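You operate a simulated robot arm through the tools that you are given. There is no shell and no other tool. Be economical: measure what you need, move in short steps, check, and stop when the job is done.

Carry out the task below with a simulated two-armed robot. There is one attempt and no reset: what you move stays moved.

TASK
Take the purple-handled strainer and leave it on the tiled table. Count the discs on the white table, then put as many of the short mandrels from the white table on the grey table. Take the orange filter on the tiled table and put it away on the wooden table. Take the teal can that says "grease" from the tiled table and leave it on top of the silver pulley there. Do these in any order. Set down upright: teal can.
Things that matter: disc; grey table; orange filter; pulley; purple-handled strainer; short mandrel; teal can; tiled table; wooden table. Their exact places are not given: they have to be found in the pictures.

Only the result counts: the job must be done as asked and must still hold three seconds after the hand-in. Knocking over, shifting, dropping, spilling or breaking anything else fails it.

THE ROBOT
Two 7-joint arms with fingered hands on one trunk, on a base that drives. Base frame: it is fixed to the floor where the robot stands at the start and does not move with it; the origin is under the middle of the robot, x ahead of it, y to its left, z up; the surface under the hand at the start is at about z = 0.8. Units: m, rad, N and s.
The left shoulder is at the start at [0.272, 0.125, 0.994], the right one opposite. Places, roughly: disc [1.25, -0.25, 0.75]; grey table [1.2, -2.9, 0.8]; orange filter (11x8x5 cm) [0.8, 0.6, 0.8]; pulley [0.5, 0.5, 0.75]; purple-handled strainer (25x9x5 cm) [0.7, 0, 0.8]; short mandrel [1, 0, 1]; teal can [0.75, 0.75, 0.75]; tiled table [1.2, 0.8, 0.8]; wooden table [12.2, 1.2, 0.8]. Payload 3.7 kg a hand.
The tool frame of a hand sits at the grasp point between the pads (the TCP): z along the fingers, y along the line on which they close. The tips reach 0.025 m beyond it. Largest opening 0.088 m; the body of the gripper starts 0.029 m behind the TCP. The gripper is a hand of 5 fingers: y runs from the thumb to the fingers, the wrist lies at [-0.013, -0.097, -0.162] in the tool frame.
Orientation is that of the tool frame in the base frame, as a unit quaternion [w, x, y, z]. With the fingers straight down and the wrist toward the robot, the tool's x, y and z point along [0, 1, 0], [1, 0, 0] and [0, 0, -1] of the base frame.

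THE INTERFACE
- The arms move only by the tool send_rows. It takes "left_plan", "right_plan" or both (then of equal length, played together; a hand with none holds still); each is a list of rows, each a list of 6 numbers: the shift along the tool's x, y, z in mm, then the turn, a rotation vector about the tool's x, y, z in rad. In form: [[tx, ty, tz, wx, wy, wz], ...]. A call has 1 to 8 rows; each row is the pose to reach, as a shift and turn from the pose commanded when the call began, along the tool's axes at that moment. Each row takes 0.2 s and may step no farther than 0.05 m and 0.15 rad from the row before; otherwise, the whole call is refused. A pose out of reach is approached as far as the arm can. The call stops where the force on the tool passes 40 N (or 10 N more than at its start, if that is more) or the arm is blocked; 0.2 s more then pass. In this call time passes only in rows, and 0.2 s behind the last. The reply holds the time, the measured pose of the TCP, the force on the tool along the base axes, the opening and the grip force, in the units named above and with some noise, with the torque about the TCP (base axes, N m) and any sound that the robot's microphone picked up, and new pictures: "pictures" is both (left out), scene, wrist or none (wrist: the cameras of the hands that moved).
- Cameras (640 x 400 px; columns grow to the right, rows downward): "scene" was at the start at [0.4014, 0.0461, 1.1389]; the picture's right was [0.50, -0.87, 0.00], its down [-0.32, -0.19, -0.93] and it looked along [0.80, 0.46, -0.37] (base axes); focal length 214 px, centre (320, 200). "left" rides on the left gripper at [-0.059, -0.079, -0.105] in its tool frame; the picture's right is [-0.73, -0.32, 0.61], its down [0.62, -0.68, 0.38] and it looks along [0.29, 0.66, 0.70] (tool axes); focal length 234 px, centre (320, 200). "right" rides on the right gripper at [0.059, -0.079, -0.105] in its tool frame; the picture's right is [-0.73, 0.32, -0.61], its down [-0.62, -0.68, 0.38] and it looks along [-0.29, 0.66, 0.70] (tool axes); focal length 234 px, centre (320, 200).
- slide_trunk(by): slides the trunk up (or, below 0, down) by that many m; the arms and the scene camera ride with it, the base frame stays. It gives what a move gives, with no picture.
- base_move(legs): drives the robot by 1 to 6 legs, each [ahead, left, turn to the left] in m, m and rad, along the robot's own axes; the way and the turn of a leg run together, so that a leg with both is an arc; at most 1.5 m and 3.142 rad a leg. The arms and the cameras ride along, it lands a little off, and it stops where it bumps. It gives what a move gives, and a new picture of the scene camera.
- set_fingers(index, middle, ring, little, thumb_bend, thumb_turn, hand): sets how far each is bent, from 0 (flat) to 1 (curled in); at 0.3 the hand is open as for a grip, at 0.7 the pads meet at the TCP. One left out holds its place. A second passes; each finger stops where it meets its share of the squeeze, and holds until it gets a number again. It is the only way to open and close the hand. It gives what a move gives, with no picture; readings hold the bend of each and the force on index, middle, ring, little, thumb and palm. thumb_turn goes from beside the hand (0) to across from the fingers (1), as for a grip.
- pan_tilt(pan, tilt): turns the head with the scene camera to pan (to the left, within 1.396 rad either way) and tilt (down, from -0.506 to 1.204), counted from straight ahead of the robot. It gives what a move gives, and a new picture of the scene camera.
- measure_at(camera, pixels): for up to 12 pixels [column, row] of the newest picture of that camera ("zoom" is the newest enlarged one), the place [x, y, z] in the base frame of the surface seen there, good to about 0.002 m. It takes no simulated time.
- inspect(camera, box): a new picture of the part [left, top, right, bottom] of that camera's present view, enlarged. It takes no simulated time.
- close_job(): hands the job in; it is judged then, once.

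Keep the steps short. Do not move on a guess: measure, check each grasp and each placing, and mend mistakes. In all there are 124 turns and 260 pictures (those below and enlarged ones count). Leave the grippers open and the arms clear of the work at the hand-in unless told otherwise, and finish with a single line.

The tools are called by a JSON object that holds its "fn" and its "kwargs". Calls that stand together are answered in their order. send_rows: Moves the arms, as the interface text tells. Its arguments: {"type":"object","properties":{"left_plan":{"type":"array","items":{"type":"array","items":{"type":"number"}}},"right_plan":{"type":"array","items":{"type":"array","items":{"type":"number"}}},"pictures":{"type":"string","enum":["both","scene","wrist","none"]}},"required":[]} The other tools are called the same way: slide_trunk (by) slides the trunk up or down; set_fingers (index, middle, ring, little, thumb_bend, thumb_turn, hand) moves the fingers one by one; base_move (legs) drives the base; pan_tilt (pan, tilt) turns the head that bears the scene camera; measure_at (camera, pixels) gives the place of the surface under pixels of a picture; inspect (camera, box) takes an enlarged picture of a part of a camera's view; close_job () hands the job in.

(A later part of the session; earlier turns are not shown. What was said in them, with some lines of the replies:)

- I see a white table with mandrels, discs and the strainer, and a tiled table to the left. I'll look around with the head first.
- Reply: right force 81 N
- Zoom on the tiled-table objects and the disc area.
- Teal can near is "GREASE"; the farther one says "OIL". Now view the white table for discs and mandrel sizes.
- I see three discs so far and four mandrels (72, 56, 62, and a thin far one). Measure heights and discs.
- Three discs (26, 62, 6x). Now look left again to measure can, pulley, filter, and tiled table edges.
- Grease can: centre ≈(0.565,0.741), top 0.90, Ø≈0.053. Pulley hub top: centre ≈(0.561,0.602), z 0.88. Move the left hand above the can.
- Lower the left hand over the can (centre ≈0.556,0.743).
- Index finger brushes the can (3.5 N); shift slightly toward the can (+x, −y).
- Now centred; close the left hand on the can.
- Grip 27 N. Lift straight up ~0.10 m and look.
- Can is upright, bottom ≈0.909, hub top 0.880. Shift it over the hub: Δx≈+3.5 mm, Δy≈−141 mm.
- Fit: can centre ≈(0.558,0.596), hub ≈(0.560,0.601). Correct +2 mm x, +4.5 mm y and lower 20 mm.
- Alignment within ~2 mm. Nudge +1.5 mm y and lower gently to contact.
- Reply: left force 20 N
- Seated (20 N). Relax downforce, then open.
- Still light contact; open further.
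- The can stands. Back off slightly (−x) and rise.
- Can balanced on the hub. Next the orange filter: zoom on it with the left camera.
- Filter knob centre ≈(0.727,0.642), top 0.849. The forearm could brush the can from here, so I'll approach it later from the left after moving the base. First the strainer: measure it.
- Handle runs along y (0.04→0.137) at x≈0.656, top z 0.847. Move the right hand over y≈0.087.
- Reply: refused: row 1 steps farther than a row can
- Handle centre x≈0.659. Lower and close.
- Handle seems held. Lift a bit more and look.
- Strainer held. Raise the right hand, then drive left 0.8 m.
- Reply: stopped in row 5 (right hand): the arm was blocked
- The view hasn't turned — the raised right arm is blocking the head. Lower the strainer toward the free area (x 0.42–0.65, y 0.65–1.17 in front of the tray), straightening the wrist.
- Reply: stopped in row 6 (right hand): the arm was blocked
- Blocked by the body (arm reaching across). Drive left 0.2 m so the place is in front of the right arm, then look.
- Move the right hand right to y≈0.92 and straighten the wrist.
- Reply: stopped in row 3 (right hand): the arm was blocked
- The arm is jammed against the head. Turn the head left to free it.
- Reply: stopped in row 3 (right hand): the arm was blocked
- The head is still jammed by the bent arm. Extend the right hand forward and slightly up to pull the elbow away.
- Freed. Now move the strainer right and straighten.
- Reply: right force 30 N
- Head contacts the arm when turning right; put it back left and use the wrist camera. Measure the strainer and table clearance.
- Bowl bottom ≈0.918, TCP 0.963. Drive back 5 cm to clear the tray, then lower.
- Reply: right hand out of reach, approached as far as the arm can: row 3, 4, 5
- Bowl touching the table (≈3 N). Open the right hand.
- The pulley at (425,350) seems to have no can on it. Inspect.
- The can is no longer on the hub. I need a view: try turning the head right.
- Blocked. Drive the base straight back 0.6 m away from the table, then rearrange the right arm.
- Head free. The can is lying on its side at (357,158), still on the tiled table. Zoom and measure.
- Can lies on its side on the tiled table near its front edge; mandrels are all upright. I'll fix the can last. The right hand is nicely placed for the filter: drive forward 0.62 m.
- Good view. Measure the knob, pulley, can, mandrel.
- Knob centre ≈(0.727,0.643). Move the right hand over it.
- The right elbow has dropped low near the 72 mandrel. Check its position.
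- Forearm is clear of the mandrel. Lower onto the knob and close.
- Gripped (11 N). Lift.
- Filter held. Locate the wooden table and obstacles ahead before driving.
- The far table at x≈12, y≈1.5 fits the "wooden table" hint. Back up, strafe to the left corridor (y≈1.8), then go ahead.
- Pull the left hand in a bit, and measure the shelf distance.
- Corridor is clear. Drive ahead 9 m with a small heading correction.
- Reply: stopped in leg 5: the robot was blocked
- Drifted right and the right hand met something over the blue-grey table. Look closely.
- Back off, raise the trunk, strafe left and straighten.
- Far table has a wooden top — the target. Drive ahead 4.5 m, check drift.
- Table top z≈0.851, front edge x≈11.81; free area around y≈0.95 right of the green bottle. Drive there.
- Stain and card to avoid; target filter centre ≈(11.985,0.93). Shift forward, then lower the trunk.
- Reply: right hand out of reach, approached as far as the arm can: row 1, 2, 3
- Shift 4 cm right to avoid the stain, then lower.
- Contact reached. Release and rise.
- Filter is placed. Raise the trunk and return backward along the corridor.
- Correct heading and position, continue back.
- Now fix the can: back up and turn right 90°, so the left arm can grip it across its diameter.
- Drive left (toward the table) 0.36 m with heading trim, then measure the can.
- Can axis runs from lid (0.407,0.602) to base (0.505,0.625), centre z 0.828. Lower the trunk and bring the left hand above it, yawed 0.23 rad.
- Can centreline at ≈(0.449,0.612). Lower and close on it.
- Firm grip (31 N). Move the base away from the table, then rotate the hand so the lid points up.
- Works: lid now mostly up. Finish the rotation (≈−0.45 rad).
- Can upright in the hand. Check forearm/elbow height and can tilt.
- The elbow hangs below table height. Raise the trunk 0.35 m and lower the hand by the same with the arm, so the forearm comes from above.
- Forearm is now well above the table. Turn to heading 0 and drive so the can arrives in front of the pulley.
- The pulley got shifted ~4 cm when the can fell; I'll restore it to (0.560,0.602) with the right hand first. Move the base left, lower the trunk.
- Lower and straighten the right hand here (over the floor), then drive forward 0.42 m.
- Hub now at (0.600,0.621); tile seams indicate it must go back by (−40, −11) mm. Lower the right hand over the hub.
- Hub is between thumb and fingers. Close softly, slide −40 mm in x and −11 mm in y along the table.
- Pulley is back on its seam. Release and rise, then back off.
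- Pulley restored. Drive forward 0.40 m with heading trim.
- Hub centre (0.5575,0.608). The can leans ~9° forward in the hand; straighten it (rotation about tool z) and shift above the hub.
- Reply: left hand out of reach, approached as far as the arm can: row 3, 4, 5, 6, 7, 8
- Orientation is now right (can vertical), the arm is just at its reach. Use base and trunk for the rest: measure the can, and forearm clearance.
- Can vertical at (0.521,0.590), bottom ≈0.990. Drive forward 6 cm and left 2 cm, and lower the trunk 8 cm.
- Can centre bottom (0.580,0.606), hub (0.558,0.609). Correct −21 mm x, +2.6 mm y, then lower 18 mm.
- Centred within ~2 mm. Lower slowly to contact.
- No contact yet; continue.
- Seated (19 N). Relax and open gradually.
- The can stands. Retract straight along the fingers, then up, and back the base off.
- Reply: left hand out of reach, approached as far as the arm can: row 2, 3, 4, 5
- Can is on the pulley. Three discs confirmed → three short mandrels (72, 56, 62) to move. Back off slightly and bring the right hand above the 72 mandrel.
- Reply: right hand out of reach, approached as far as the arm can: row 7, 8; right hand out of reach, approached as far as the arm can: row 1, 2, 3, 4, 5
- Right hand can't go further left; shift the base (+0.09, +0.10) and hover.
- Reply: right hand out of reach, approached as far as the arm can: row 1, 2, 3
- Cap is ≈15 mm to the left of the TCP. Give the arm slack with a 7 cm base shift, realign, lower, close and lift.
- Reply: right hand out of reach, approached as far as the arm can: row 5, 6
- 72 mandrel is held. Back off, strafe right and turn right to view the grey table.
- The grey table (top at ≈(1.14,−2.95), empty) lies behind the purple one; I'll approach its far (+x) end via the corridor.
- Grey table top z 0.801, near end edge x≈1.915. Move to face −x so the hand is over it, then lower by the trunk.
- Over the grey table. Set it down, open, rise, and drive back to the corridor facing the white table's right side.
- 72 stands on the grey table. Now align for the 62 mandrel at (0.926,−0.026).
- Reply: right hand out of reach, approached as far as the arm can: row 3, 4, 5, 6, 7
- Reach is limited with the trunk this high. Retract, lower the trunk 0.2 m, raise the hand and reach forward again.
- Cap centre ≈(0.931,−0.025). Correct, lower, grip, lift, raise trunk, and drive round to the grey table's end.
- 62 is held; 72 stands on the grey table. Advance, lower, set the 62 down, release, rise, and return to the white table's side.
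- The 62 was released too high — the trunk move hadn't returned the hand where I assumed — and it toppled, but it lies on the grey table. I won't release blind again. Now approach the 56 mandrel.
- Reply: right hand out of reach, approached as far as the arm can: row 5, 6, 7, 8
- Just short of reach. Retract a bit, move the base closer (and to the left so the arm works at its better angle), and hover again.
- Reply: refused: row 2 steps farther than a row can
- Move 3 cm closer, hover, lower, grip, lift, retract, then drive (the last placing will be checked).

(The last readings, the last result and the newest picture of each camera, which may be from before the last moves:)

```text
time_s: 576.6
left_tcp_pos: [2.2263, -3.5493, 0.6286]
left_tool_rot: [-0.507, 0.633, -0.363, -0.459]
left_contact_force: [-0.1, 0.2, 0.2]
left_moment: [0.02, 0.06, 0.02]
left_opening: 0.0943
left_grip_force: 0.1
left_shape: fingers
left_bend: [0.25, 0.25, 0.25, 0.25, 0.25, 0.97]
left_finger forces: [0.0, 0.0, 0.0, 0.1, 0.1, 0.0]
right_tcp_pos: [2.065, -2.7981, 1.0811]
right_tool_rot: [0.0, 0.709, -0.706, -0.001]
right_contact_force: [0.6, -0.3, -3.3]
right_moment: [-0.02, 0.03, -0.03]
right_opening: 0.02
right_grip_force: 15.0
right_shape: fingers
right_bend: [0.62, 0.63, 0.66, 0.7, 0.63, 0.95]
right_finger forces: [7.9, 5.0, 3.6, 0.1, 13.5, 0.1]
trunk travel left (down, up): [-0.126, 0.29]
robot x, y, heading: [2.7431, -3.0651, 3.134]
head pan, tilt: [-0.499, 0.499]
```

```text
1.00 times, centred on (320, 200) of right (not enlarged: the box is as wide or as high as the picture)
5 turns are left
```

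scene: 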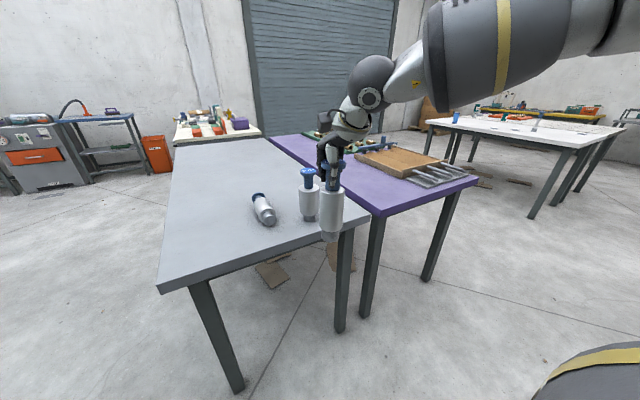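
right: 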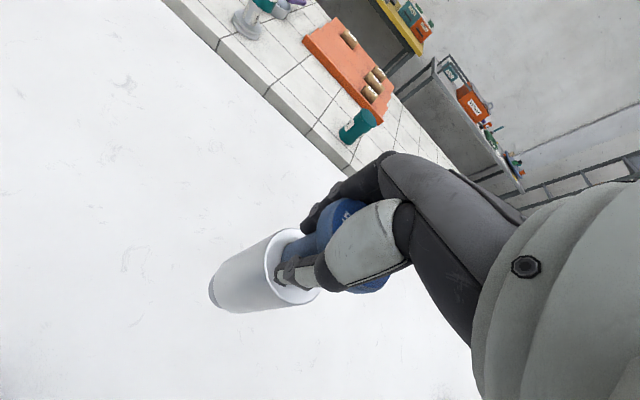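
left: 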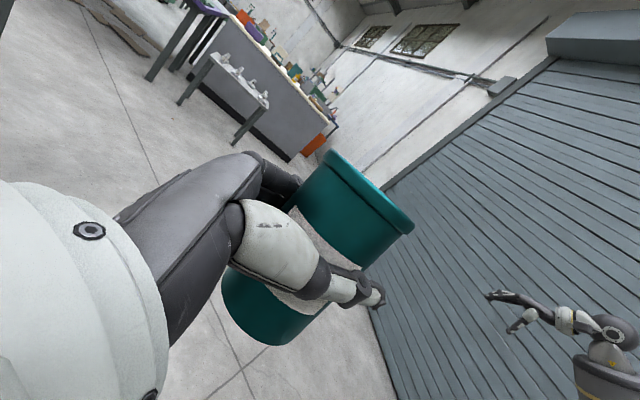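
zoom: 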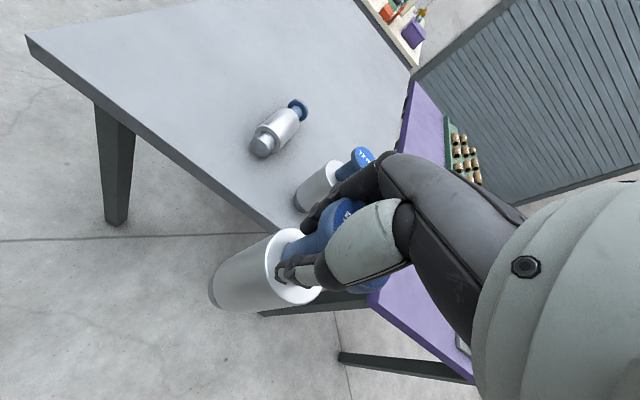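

All three are at the grey table (56 still in hand, 5 turns left). Measure the free spot, then strafe beside it.

{"fn": "measure_at", "kwargs": {"camera": "scene", "pixels": [[264, 200], [268, 220], [256, 195], [162, 288], [230, 240], [200, 255], [308, 200], [240, 262]]}}

{"fn": "base_move", "kwargs": {"legs": [[0, 0.25, 0.005]]}}

{"fn": "inspect", "kwargs": {"camera": "right", "box": [0, 0, 640, 400]}}

{"fn": "measure_at", "kwargs": {"camera": "zoom", "pixels": [[200, 100], [250, 150], [150, 150], [100, 100], [300, 150], [270, 200]]}}

```text
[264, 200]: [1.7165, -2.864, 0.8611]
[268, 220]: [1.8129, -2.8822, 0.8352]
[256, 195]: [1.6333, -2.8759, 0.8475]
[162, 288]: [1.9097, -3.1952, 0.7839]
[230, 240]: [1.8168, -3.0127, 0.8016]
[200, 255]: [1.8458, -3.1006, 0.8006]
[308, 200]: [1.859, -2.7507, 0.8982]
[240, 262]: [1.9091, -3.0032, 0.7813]
```

```text
time_s: 579.4
left_tcp_pos: [2.2317, -3.8067, 0.6288]
left_tool_rot: [-0.504, 0.636, -0.359, -0.462]
left_contact_force: [0.1, -0.1, 0.0]
left_moment: [-0.03, -0.02, 0.03]
left_opening: 0.0942
left_grip_force: 0.1
left_shape: fingers
left_bend: [0.25, 0.25, 0.25, 0.25, 0.25, 0.97]
left_finger forces: [0.1, 0.1, 0.0, 0.0, 0.1, 0.0]
right_tcp_pos: [2.0634, -3.0591, 1.0804]
right_tool_rot: [0.0, 0.712, -0.702, -0.001]
right_contact_force: [-0.5, -0.1, -3.6]
right_moment: [-0.01, 0.01, -0.02]
right_opening: 0.0202
right_grip_force: 14.9
right_shape: fingers
right_bend: [0.62, 0.63, 0.66, 0.7, 0.63, 0.95]
right_finger forces: [7.8, 5.1, 3.5, 0.1, 13.3, 0.0]
trunk travel left (down, up): [-0.126, 0.29]
robot x, y, heading: [2.7475, -3.3201, -3.132]
head pan, tilt: [-0.499, 0.499]
```

scene: 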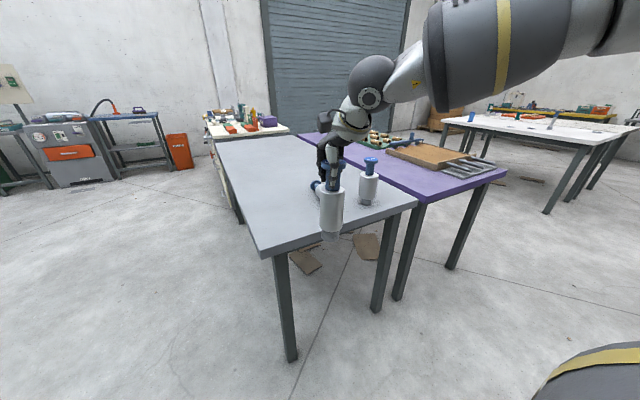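

```text
1.00 times, centred on (320, 200) of right (not enlarged: the box is as wide or as high as the picture)
```

zoom: 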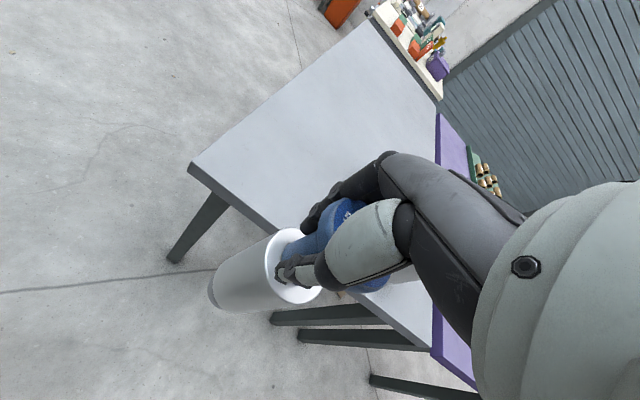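

```text
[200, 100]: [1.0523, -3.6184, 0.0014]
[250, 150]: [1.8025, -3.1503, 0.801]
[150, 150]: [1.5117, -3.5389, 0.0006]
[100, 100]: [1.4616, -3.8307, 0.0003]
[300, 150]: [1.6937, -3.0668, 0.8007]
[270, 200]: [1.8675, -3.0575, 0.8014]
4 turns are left
```

Free spot at (1.80,−3.05). Advance 0.265 m and lower to contact, then check.

{"fn": "base_move", "kwargs": {"legs": [[0.265, 0, 0]]}}

{"fn": "send_rows", "kwargs": {"right_plan": [[0, 0, 40, 0, 0, 0], [0, 0, 80, 0, 0, 0], [0, 0, 96, 0, 0, 0], [0, 0, 100, 0, 0, 0], [0, 0, 103, 0, 0, 0], [0, 0, 106, 0, 0, 0]], "pictures": "both"}}

{"fn": "inspect", "kwargs": {"camera": "scene", "box": [240, 130, 440, 290]}}

```text
time_s: 581.3
left_tcp_pos: [1.9779, -3.8147, 0.6278]
left_tool_rot: [-0.502, 0.637, -0.356, -0.463]
left_contact_force: [0.6, -0.3, -0.1]
left_moment: [-0.02, 0.02, 0.0]
left_opening: 0.0943
left_grip_force: 0.0
left_shape: fingers
left_bend: [0.25, 0.25, 0.25, 0.25, 0.25, 0.97]
left_finger forces: [0.0, 0.0, 0.1, 0.1, 0.1, 0.0]
right_tcp_pos: [1.8029, -3.067, 1.0796]
right_tool_rot: [-0.001, 0.715, -0.699, 0.0]
right_contact_force: [-0.1, 0.2, -3.3]
right_moment: [-0.05, 0.0, 0.02]
right_opening: 0.0197
right_grip_force: 15.3
right_shape: fingers
right_bend: [0.62, 0.63, 0.66, 0.7, 0.63, 0.95]
right_finger forces: [7.8, 5.3, 3.6, 0.1, 13.4, 0.1]
trunk travel left (down, up): [-0.126, 0.29]
robot x, y, heading: [2.4879, -3.323, -3.123]
head pan, tilt: [-0.499, 0.499]
```

scene: 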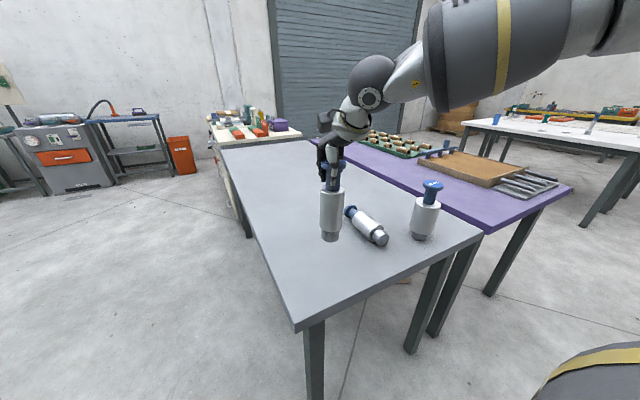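

```text
time_s: 582.7
left_tcp_pos: [1.9776, -3.8136, 0.6279]
left_tool_rot: [-0.502, 0.636, -0.357, -0.465]
left_contact_force: [-0.8, -0.1, 0.0]
left_moment: [0.02, -0.03, 0.0]
left_opening: 0.0943
left_grip_force: 0.1
left_shape: fingers
left_bend: [0.25, 0.25, 0.25, 0.25, 0.25, 0.97]
left_finger forces: [0.1, 0.0, 0.0, 0.0, 0.1, 0.0]
right_tcp_pos: [1.8044, -3.0671, 0.9749]
right_tool_rot: [-0.001, 0.714, -0.7, 0.001]
right_contact_force: [0.4, 0.1, -3.7]
right_moment: [-0.02, 0.03, 0.0]
right_opening: 0.0198
right_grip_force: 15.5
right_shape: fingers
right_bend: [0.62, 0.63, 0.66, 0.7, 0.63, 0.95]
right_finger forces: [7.7, 5.1, 3.7, 0.1, 13.2, 0.0]
trunk travel left (down, up): [-0.126, 0.29]
robot x, y, heading: [2.4869, -3.3221, -3.13]
head pan, tilt: [-0.499, 0.499]
```

scene: 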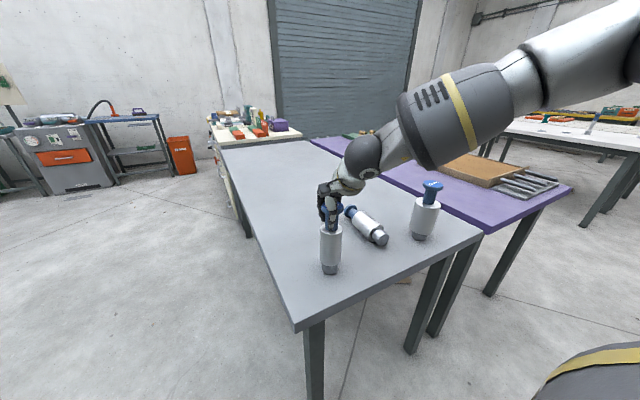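
right: 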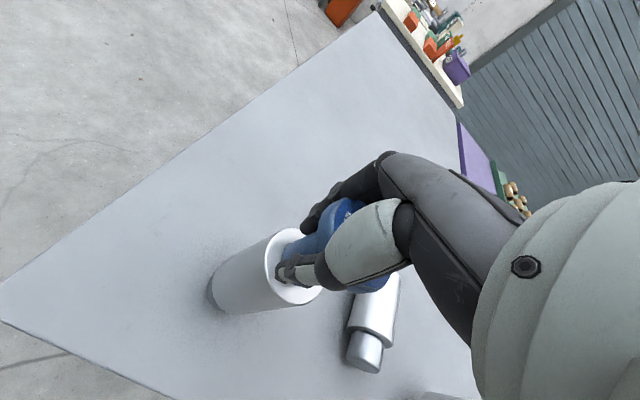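

```text
2.50 times, centred on (340, 210) of scene
3 turns are left
```

zoom: 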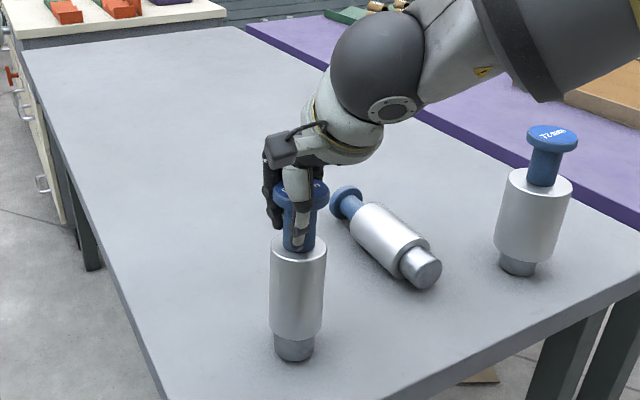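

A few mm above the table. Lower the last bit to contact, open, rise, back away and look.

{"fn": "send_rows", "kwargs": {"right_plan": [[0, 0, 2, 0, 0, 0], [0, 0, 4, 0, 0, 0], [0, 0, 6, 0, 0, 0], [0, 0, 7, 0, 0, 0]], "pictures": "none"}}

{"fn": "set_fingers", "kwargs": {"hand": "right", "index": 0.3, "middle": 0.3, "ring": 0.3, "little": 0.3, "thumb_bend": 0.3}}

{"fn": "send_rows", "kwargs": {"right_plan": [[0, 0, -25, 0, 0, 0], [0, 0, -65, 0, 0, 0], [0, 0, -105, 0, 0, 0], [0, 0, -120, 0, 0, 0]], "pictures": "both"}}

{"fn": "base_move", "kwargs": {"legs": [[-0.4, 0, 0]]}}

```text
time_s: 583.7
left_tcp_pos: [1.9787, -3.8141, 0.6292]
left_tool_rot: [-0.502, 0.636, -0.357, -0.465]
left_contact_force: [-0.1, 0.7, 0.3]
left_moment: [0.0, -0.01, -0.02]
left_opening: 0.0939
left_grip_force: 0.0
left_shape: fingers
left_bend: [0.25, 0.25, 0.25, 0.25, 0.25, 0.97]
left_finger forces: [0.0, 0.0, 0.0, 0.1, 0.1, 0.0]
right_tcp_pos: [1.8038, -3.0678, 0.9695]
right_tool_rot: [0.002, 0.715, -0.699, -0.002]
right_contact_force: [-0.5, -0.8, 13.1]
right_moment: [0.16, 0.18, 0.01]
right_opening: 0.0176
right_grip_force: 15.5
right_shape: fingers
right_bend: [0.64, 0.63, 0.67, 0.7, 0.64, 0.95]
right_finger forces: [6.9, 5.9, 4.1, 0.0, 14.3, 0.0]
trunk travel left (down, up): [-0.126, 0.29]
robot x, y, heading: [2.4879, -3.3204, -3.133]
head pan, tilt: [-0.499, 0.499]
```

```text
time_s: 584.7
left_tcp_pos: [1.9781, -3.8141, 0.6285]
left_tool_rot: [-0.502, 0.637, -0.357, -0.463]
left_contact_force: [0.7, -0.7, -0.3]
left_moment: [-0.02, 0.01, -0.01]
left_opening: 0.0942
left_grip_force: 0.1
left_shape: fingers
left_bend: [0.25, 0.25, 0.25, 0.25, 0.25, 0.97]
left_finger forces: [0.1, 0.0, 0.1, 0.0, 0.0, 0.0]
right_tcp_pos: [1.8029, -3.0684, 0.9671]
right_tool_rot: [-0.001, 0.714, -0.7, -0.001]
right_contact_force: [0.2, -0.3, 0.6]
right_moment: [-0.02, 0.02, -0.02]
right_opening: 0.0843
right_grip_force: 0.1
right_shape: fingers
right_bend: [0.3, 0.3, 0.3, 0.3, 0.3, 0.97]
right_finger forces: [0.0, 0.1, 0.1, 0.0, 0.2, 0.1]
trunk travel left (down, up): [-0.126, 0.29]
robot x, y, heading: [2.488, -3.3194, -3.122]
head pan, tilt: [-0.499, 0.499]
```

```text
time_s: 585.7
left_tcp_pos: [1.9801, -3.8144, 0.6297]
left_tool_rot: [-0.502, 0.637, -0.356, -0.465]
left_contact_force: [0.0, 0.1, 0.0]
left_moment: [-0.01, -0.03, 0.0]
left_opening: 0.0942
left_grip_force: 0.0
left_shape: fingers
left_bend: [0.25, 0.25, 0.25, 0.25, 0.25, 0.97]
left_finger forces: [0.0, 0.1, 0.0, 0.1, 0.0, 0.0]
right_tcp_pos: [1.8025, -3.0691, 1.0912]
right_tool_rot: [-0.001, 0.714, -0.7, 0.0]
right_contact_force: [-1.0, 0.0, 0.6]
right_moment: [-0.03, 0.05, -0.01]
right_opening: 0.0847
right_grip_force: 0.0
right_shape: fingers
right_bend: [0.3, 0.3, 0.3, 0.3, 0.3, 0.97]
right_finger forces: [0.1, 0.0, 0.0, 0.1, 0.1, 0.0]
trunk travel left (down, up): [-0.126, 0.29]
robot x, y, heading: [2.4873, -3.3223, -3.122]
head pan, tilt: [-0.499, 0.499]
```

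scene: 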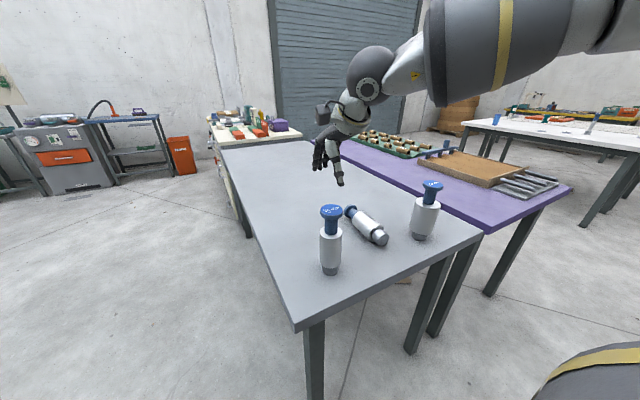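
right: 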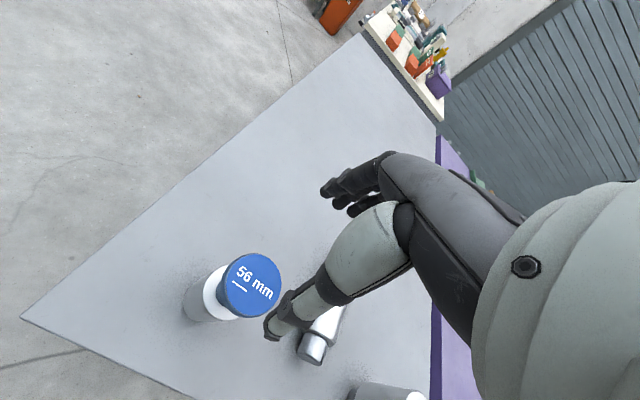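

```text
time_s: 588.2
left_tcp_pos: [2.3905, -3.8118, 0.628]
left_tool_rot: [-0.499, 0.639, -0.352, -0.468]
left_contact_force: [-0.4, -0.3, -0.8]
left_moment: [0.0, 0.02, 0.04]
left_opening: 0.0939
left_grip_force: 0.1
left_shape: fingers
left_bend: [0.25, 0.25, 0.25, 0.25, 0.25, 0.97]
left_finger forces: [0.0, 0.0, 0.0, 0.1, 0.0, 0.0]
right_tcp_pos: [2.2035, -3.0697, 1.091]
right_tool_rot: [0.0, 0.72, -0.694, 0.0]
right_contact_force: [0.3, -0.6, 0.8]
right_moment: [-0.03, -0.02, -0.01]
right_opening: 0.0846
right_grip_force: 0.2
right_shape: fingers
right_bend: [0.3, 0.3, 0.3, 0.3, 0.3, 0.97]
right_finger forces: [0.1, 0.0, 0.0, 0.0, 0.0, 0.0]
trunk travel left (down, up): [-0.126, 0.29]
robot x, y, heading: [2.8914, -3.314, -3.108]
head pan, tilt: [-0.499, 0.499]
2 turns are left
```

scene: 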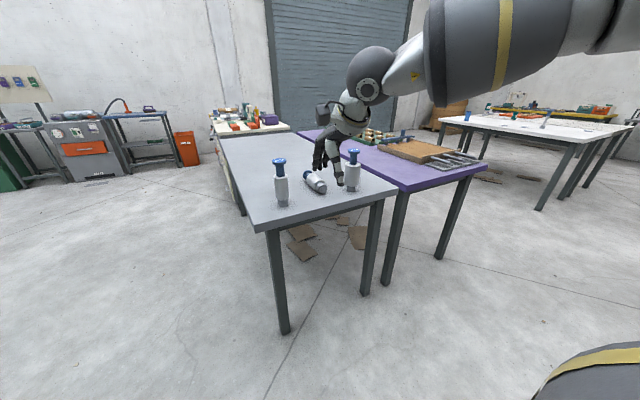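

All three short mandrels (72, 62 and 56) are on the grey table, the hands are open and the arms are clear. Handing in now.

{"fn": "close_job", "kwargs": {}}

```text
The job is handed in.
```

All four parts are done and the job is handed in, but not cleanly: the 62 mandrel was released too high and lies on its side on the grey table (the 72 and 56 stand), the can was knocked off the pulley once (which moved the pulley, put back by eye) and then set back upright, and on the way to the wooden table the right hand bumped something on the blue-grey table that I did not look at closely afterwards.
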